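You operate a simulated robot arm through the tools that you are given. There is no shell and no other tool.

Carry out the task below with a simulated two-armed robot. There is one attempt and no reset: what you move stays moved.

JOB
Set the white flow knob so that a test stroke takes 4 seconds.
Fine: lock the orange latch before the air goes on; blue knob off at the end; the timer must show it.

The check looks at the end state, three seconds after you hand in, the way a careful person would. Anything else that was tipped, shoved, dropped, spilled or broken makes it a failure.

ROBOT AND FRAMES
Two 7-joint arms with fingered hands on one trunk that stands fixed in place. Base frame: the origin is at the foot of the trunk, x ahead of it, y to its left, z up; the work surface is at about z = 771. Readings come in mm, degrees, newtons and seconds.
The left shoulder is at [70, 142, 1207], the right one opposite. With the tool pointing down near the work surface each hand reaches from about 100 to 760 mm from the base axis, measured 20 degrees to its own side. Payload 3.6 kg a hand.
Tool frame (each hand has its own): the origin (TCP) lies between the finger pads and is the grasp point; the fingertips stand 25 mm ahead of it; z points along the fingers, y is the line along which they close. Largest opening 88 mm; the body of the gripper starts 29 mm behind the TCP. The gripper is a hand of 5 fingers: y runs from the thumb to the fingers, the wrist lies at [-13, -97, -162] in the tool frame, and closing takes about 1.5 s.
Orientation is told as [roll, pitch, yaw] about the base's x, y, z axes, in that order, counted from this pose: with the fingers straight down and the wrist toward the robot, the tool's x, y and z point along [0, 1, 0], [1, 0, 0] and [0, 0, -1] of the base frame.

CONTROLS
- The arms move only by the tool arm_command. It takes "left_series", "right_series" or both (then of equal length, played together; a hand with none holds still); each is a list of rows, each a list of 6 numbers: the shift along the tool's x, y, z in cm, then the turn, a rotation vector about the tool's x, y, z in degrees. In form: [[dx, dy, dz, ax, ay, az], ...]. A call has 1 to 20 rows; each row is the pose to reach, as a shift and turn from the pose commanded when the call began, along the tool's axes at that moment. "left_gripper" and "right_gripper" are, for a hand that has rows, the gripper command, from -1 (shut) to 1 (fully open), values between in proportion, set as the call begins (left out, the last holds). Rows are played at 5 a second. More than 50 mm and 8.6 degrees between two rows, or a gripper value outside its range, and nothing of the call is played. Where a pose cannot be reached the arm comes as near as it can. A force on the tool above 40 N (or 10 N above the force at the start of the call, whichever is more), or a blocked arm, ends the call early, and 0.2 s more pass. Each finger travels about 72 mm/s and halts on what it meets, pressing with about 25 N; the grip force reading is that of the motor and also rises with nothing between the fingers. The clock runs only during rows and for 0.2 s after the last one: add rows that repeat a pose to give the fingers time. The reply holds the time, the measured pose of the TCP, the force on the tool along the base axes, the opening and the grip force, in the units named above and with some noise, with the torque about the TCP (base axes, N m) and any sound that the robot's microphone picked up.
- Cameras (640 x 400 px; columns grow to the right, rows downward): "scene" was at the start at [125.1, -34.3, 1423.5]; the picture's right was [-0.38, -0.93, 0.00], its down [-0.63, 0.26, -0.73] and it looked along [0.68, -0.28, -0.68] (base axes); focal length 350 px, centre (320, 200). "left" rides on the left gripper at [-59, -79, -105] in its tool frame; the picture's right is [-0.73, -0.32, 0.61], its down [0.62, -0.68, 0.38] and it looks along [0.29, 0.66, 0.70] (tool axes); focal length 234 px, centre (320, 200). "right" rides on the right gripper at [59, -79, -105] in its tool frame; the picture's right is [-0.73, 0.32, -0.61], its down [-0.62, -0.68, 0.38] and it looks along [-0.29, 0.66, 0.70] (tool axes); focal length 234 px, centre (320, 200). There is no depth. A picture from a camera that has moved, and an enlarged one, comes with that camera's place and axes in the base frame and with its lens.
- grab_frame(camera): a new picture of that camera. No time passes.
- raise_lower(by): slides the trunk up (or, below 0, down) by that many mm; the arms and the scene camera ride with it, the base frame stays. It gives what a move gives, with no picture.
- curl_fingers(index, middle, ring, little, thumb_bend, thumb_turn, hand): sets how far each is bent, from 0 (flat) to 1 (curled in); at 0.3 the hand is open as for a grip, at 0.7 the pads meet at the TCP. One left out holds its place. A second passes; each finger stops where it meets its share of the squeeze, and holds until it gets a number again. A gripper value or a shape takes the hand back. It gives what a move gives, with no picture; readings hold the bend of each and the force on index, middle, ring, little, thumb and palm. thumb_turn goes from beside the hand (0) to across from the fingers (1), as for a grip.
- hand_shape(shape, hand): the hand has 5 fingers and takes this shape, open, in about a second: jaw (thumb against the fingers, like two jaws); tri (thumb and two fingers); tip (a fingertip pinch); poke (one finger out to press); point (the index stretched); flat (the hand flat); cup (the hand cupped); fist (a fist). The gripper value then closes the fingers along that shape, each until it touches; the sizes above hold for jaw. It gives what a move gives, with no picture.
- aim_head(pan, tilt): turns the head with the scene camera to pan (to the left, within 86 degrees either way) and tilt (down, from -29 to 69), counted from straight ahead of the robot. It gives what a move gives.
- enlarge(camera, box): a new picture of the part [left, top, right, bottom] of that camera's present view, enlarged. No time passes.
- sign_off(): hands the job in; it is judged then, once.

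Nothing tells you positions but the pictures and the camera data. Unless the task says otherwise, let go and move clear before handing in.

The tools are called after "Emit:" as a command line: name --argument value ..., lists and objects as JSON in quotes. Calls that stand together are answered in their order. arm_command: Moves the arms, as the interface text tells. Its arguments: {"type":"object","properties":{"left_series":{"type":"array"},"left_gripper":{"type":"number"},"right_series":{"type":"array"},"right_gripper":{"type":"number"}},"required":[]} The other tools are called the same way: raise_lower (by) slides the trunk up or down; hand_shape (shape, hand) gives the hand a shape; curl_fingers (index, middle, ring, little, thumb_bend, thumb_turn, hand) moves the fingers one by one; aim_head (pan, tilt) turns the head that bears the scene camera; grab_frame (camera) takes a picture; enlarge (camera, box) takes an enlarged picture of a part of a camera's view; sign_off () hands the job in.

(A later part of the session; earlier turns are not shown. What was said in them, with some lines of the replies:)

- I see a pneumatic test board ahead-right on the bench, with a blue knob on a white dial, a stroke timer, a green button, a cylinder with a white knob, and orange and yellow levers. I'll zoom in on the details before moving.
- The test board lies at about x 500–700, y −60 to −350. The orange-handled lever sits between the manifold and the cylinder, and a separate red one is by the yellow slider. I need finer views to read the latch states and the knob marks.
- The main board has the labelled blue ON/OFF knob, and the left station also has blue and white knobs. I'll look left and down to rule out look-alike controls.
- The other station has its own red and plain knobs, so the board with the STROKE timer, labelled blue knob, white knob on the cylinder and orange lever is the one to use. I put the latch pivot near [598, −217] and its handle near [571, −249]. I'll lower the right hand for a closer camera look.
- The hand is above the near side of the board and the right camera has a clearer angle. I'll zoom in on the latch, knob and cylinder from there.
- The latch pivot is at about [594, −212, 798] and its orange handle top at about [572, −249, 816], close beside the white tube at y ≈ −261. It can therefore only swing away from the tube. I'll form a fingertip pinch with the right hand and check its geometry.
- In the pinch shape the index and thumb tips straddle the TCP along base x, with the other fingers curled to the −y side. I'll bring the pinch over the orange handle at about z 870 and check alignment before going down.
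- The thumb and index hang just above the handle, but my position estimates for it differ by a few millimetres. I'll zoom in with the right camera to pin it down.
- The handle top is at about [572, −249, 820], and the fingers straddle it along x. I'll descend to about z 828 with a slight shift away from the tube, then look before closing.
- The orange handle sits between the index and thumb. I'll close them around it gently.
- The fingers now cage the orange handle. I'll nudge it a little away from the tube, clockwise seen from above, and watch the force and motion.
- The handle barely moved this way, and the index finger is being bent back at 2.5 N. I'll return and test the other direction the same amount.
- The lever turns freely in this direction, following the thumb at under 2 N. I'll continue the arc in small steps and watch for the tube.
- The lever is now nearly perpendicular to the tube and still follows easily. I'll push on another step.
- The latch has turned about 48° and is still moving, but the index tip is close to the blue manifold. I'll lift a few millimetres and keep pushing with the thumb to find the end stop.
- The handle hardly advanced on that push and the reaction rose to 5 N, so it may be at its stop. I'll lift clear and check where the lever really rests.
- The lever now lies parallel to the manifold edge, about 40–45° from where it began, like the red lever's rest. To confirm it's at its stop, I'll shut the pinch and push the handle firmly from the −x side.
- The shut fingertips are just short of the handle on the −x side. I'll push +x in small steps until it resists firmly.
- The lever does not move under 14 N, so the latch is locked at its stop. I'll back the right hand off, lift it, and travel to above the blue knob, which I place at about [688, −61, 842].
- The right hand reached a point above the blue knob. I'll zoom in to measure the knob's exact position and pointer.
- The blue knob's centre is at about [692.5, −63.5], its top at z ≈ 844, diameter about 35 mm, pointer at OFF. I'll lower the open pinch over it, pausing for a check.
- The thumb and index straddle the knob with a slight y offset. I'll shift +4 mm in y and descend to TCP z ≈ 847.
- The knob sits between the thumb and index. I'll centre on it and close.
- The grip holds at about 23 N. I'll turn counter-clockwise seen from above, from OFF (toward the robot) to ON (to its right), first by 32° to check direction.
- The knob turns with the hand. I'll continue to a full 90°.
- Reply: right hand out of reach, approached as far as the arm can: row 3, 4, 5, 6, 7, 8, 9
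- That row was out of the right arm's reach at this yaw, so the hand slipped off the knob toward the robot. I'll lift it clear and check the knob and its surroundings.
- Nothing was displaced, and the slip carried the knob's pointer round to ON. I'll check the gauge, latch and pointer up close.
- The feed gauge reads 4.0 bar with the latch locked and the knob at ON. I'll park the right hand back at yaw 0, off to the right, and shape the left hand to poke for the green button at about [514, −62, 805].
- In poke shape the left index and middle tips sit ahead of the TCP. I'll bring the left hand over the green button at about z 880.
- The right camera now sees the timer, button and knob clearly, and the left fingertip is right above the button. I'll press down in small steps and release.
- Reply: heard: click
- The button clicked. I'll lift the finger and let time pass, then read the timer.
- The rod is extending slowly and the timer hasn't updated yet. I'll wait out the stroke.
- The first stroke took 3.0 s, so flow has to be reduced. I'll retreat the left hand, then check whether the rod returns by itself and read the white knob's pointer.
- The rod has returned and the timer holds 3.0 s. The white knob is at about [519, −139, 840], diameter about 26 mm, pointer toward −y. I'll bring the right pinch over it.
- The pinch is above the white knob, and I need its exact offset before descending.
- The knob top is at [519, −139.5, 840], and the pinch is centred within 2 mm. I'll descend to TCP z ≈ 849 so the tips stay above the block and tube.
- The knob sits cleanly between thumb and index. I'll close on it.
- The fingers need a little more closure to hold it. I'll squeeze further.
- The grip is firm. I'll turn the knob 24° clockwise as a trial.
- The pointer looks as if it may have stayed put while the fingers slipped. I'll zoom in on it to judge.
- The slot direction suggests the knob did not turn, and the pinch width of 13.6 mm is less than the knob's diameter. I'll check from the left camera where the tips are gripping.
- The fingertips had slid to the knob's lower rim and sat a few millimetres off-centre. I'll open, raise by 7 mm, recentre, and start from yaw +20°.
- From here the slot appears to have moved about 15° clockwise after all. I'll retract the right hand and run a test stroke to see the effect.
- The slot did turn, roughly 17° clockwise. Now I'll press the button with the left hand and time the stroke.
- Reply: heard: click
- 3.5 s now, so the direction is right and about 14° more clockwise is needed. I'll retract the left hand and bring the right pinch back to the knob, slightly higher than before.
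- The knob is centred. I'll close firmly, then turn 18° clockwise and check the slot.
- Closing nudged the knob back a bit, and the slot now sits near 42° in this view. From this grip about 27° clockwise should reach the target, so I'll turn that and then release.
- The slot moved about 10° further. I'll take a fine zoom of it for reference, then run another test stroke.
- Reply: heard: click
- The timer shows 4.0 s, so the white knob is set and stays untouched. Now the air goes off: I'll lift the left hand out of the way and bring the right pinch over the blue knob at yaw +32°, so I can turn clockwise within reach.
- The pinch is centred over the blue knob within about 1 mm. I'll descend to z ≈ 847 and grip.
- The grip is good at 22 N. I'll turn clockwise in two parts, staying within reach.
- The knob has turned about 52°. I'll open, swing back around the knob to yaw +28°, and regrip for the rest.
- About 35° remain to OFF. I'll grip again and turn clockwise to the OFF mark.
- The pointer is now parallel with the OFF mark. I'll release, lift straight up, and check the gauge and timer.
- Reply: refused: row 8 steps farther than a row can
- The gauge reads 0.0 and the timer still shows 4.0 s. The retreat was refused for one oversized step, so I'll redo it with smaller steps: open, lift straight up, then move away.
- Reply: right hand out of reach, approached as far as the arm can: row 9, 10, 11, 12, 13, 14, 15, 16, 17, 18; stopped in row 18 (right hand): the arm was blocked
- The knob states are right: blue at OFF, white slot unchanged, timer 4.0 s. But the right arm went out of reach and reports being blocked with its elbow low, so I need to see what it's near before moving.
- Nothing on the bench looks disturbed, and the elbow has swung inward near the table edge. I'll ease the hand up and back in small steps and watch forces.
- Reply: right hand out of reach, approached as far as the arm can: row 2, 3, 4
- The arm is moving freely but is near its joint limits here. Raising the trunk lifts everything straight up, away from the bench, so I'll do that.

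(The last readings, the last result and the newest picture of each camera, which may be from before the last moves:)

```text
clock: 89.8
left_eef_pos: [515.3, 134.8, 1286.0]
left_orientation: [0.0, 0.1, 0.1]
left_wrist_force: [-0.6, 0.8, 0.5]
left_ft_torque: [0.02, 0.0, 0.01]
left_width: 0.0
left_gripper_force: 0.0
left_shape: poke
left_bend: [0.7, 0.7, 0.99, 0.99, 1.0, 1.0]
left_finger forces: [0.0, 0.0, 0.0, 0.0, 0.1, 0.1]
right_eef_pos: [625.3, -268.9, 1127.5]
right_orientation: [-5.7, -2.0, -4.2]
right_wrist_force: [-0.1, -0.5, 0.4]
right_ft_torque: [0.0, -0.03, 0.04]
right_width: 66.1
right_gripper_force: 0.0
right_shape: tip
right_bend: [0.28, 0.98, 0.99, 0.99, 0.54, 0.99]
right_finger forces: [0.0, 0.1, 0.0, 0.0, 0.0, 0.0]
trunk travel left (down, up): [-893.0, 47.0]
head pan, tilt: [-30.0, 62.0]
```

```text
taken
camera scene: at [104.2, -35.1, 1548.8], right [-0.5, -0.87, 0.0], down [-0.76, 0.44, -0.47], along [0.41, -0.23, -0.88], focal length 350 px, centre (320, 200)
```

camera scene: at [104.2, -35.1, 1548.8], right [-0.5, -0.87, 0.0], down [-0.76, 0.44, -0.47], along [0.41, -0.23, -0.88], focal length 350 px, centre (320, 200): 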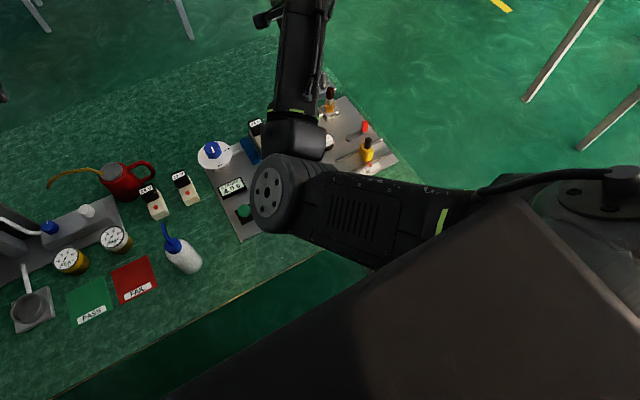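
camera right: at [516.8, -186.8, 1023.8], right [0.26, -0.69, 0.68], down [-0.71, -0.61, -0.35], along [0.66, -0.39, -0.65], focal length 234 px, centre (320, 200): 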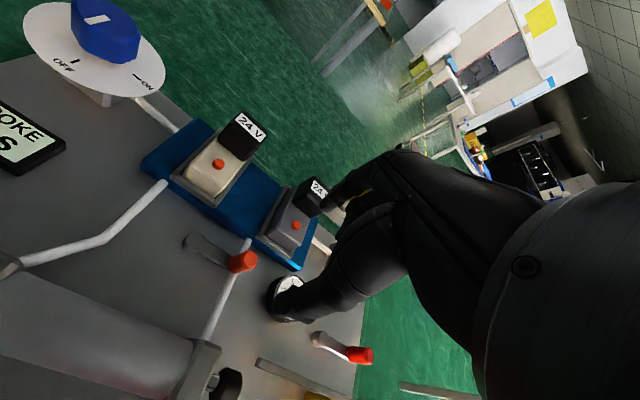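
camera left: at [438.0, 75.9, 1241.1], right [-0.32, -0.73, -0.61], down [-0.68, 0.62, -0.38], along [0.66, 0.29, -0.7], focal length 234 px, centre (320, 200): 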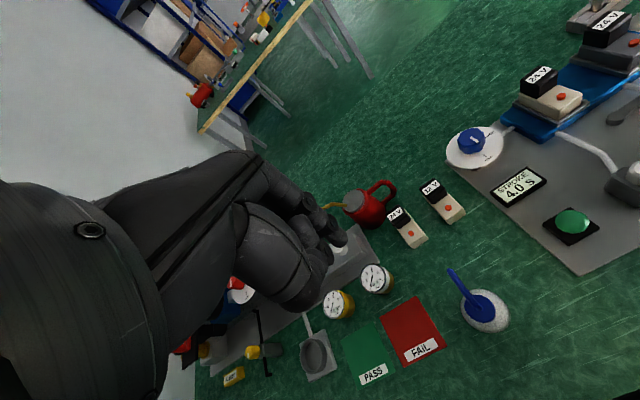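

Everything is now well above the bench. I'll draw the right hand back to uncover the board for a last inspection.

Emit:
arm_command --right_series '[[-1, -3, 0, 0, 0, 0], [-2, -6, 0, 0, 0, 0], [-3, -9, 0, 0, 0, 0], [-4, -12, 0, 0, 0, 0], [-5, -15, 0, 0, 0, 0]]'

Emit:
aim_head --pan -24 --tilt 52

Emit:
grab_frame --camera "scene"

Emit:
grab_frame --camera "right"

```text
clock: 91.2
left_eef_pos: [516.4, 135.9, 1284.6]
left_orientation: [0.0, 0.1, 0.0]
left_wrist_force: [0.8, 0.7, 0.4]
left_ft_torque: [-0.01, 0.04, 0.0]
left_width: 0.0
left_gripper_force: 0.0
left_shape: poke
left_bend: [0.7, 0.7, 0.99, 0.99, 1.0, 1.0]
left_finger forces: [0.0, 0.1, 0.1, 0.1, 0.0, 0.0]
right_eef_pos: [583.6, -319.5, 1100.9]
right_orientation: [-7.6, -3.4, -5.7]
right_wrist_force: [-0.1, 0.6, 0.5]
right_ft_torque: [0.01, -0.01, 0.0]
right_width: 66.0
right_gripper_force: 0.1
right_shape: tip
right_bend: [0.28, 0.98, 0.99, 0.99, 0.54, 0.99]
right_finger forces: [0.0, 0.0, 0.0, 0.0, 0.1, 0.0]
right hand out of reach, approached as far as the arm can: row 1, 2, 3, 4, 5
trunk travel left (down, up): [-893.0, 47.0]
head pan, tilt: [-30.0, 62.0]
stopped in row 5 (right hand): the arm was blocked; the commanded pose is now the measured one
```

```text
clock: 92.0
left_eef_pos: [514.9, 135.6, 1286.7]
left_orientation: [0.1, 0.0, 0.0]
left_wrist_force: [-0.3, -0.3, -0.3]
left_ft_torque: [-0.04, 0.01, -0.01]
left_width: 0.0
left_gripper_force: 0.1
left_shape: poke
left_bend: [0.7, 0.7, 0.99, 0.99, 1.0, 1.0]
left_finger forces: [0.0, 0.0, 0.1, 0.1, 0.0, 0.1]
right_eef_pos: [582.5, -319.5, 1099.5]
right_orientation: [-7.4, -3.2, -5.7]
right_wrist_force: [-0.4, -0.1, -0.9]
right_ft_torque: [-0.03, 0.03, 0.01]
right_width: 66.2
right_gripper_force: 0.0
right_shape: tip
right_bend: [0.28, 0.98, 0.99, 0.99, 0.54, 0.99]
right_finger forces: [0.1, 0.0, 0.1, 0.0, 0.0, 0.1]
trunk travel left (down, up): [-893.0, 47.0]
head pan, tilt: [-24.0, 52.0]
```

```text
taken
camera scene: at [117.0, -33.7, 1561.0], right [-0.41, -0.91, 0.0], down [-0.72, 0.32, -0.61], along [0.56, -0.25, -0.79], focal length 350 px, centre (320, 200)
```

scene: 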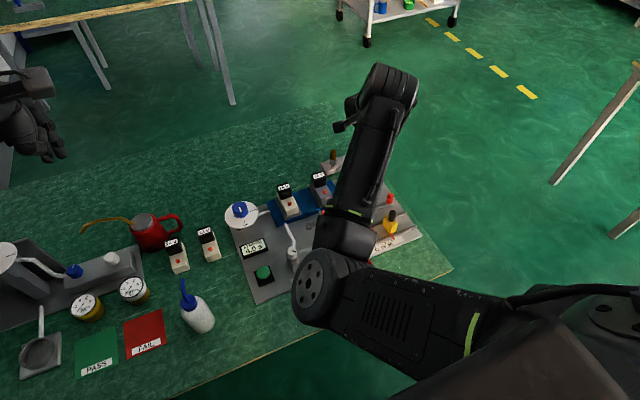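

```text
taken
camera right: at [505.5, -240.2, 1190.8], right [0.22, -0.67, 0.71], down [-0.73, -0.6, -0.34], along [0.65, -0.45, -0.61], focal length 234 px, centre (320, 200)
```

right: 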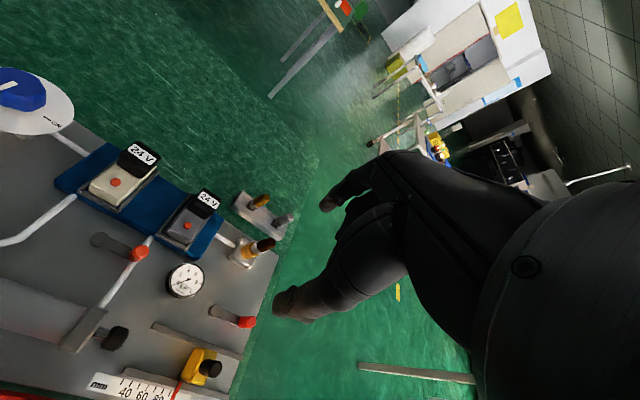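

The levers, slider, gauge and fittings are as before; only the red tray is hidden by the arm. I'll shift the right hand a bit further right to see it.

Emit:
arm_command --right_series '[[-3, 0, 0, 0, 0, 0], [-6, 0, 0, 0, 0, 0], [-9, 0, 0, 0, 0, 0], [-12, 0, 0, 0, 0, 0]]'

Emit:
grab_frame --camera "scene"

Emit:
grab_frame --camera "right"

Emit:
grab_frame --camera "left"

```text
clock: 93.0
left_eef_pos: [516.5, 135.8, 1285.6]
left_orientation: [0.0, 0.0, 0.0]
left_wrist_force: [-0.5, 0.0, -0.9]
left_ft_torque: [-0.04, 0.0, 0.01]
left_width: 0.2
left_gripper_force: 0.0
left_shape: poke
left_bend: [0.7, 0.7, 0.99, 0.99, 1.0, 1.0]
left_finger forces: [0.0, 0.0, 0.1, 0.1, 0.0, 0.0]
right_eef_pos: [570.7, -433.3, 1111.8]
right_orientation: [-7.1, -3.1, -5.3]
right_wrist_force: [0.8, -0.2, -0.3]
right_ft_torque: [0.01, -0.01, 0.0]
right_width: 66.0
right_gripper_force: 0.1
right_shape: tip
right_bend: [0.28, 0.98, 0.99, 0.99, 0.54, 0.99]
right_finger forces: [0.0, 0.0, 0.0, 0.1, 0.0, 0.0]
trunk travel left (down, up): [-893.0, 47.0]
head pan, tilt: [-24.0, 52.0]
```

```text
taken
camera scene: at [117.2, -34.6, 1561.0], right [-0.41, -0.91, 0.0], down [-0.72, 0.32, -0.62], along [0.56, -0.25, -0.79], focal length 350 px, centre (320, 200)
```

scene: 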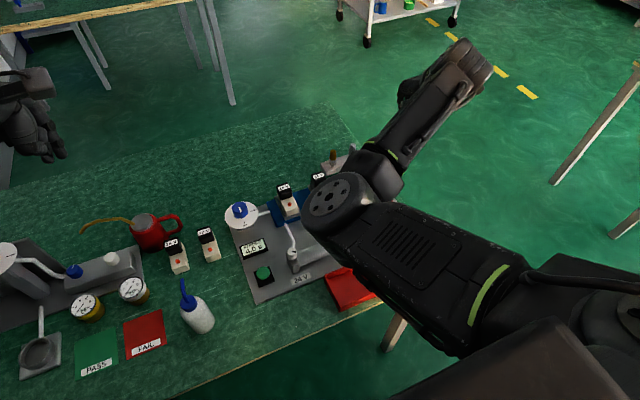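

```text
taken
camera right: at [492.9, -355.8, 1204.7], right [0.22, -0.67, 0.71], down [-0.72, -0.6, -0.34], along [0.65, -0.44, -0.62], focal length 234 px, centre (320, 200)
```

right: 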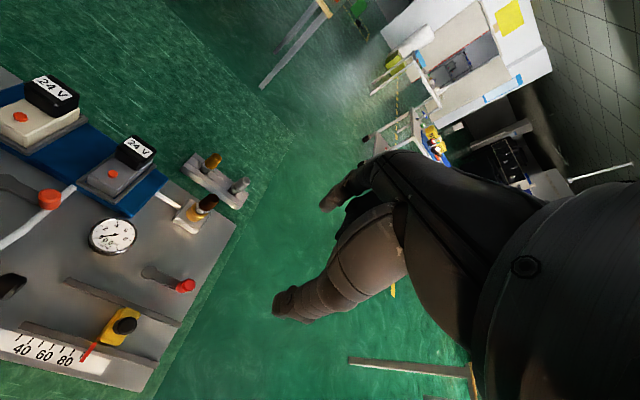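

```text
taken
camera left: at [438.2, 75.2, 1391.2], right [-0.32, -0.73, -0.61], down [-0.68, 0.62, -0.38], along [0.66, 0.29, -0.7], focal length 234 px, centre (320, 200)
```

left: 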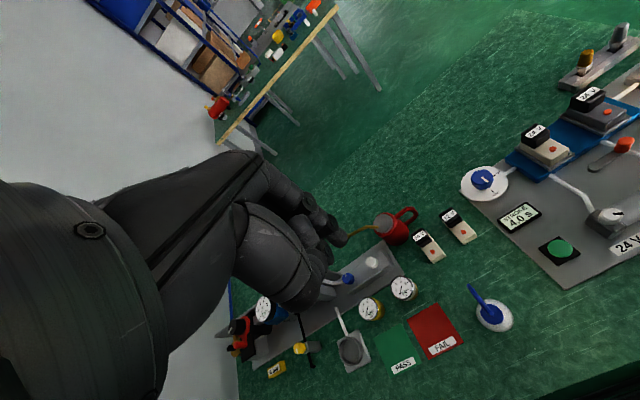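

Everything looks untouched. I'll zoom in to confirm the tray's position and the final states.

Emit:
enlarge --camera "scene" --box '[220, 170, 380, 320]'

Emit:
enlarge --camera "left" --box '[450, 60, 640, 280]'

Emit:
enlarge --camera "right" --box '[0, 60, 260, 400]'

```text
2.67 times, centred on (300, 245) of scene
camera zoom: at [117.2, -34.6, 1561.0], right [-0.41, -0.91, 0.0], down [-0.72, 0.32, -0.62], along [0.56, -0.25, -0.79], focal length 932 px, centre (373, 80)
```

zoom: 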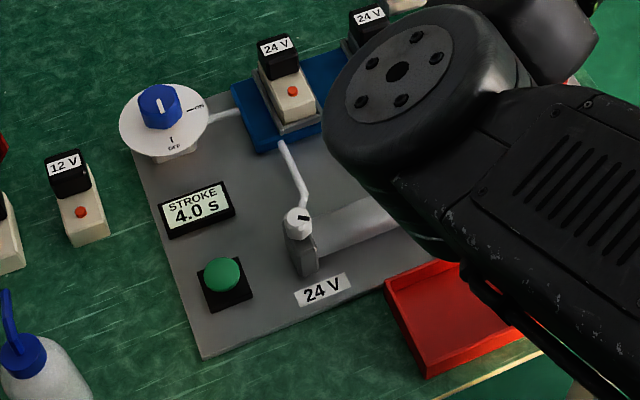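

```text
1.82 times, centred on (545, 170) of left
camera zoom: at [438.2, 75.2, 1391.2], right [-0.32, -0.73, -0.61], down [-0.68, 0.62, -0.38], along [0.66, 0.29, -0.7], focal length 426 px, centre (-89, 254)
```

zoom: 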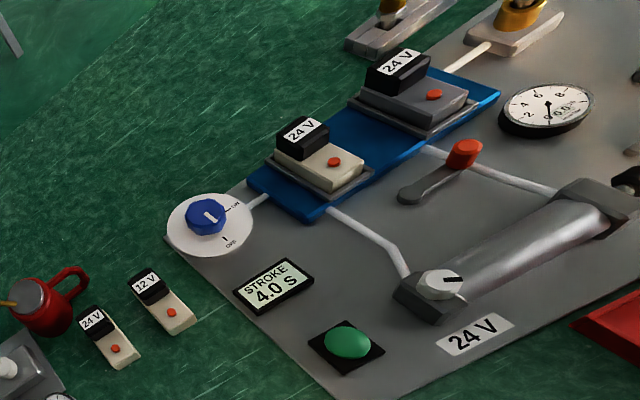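

```text
1.18 times, centred on (130, 230) of right
camera zoom: at [492.9, -355.8, 1204.7], right [0.22, -0.67, 0.71], down [-0.72, -0.6, -0.34], along [0.65, -0.44, -0.62], focal length 276 px, centre (544, 165)
```

zoom: 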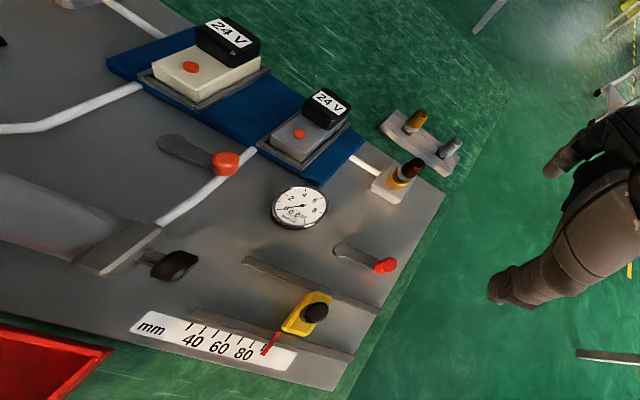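

The final state checks out: latch locked, gauge at 0.0 with the blue knob at OFF, timer showing 4.0 s, slider and tray where they were. Both hands are clear, so I'm handing in.

Emit:
sign_off

```text
The job is handed in.
```

The white flow knob is set so that a test stroke takes 4.0 s, and the timer still shows 4.0 s. I've handed the job in, but no result has come back yet.

- **Latch:** I turned the orange latch until it stopped and held against a 14 N push, before any air went on. It has no markings, so I took that end stop as the locked position.
- **Strokes:** At 4.0 bar, the three test strokes took 3.0 s, 3.5 s and 4.0 s as I turned the white knob clockwise. I didn't touch it after the last one.
- **Air off:** The blue knob points to OFF and the feed gauge reads 0.0.

**Slips along the way:**
- While I was turning the blue knob on, the right arm ran out of reach and slid off it. The knob still ended at ON.
- Near the end, the right arm reported being blocked twice. I raised the trunk 150 mm to get it clear and left it raised.

In the last pictures nothing on the bench looked moved or damaged, and both hands are clear.
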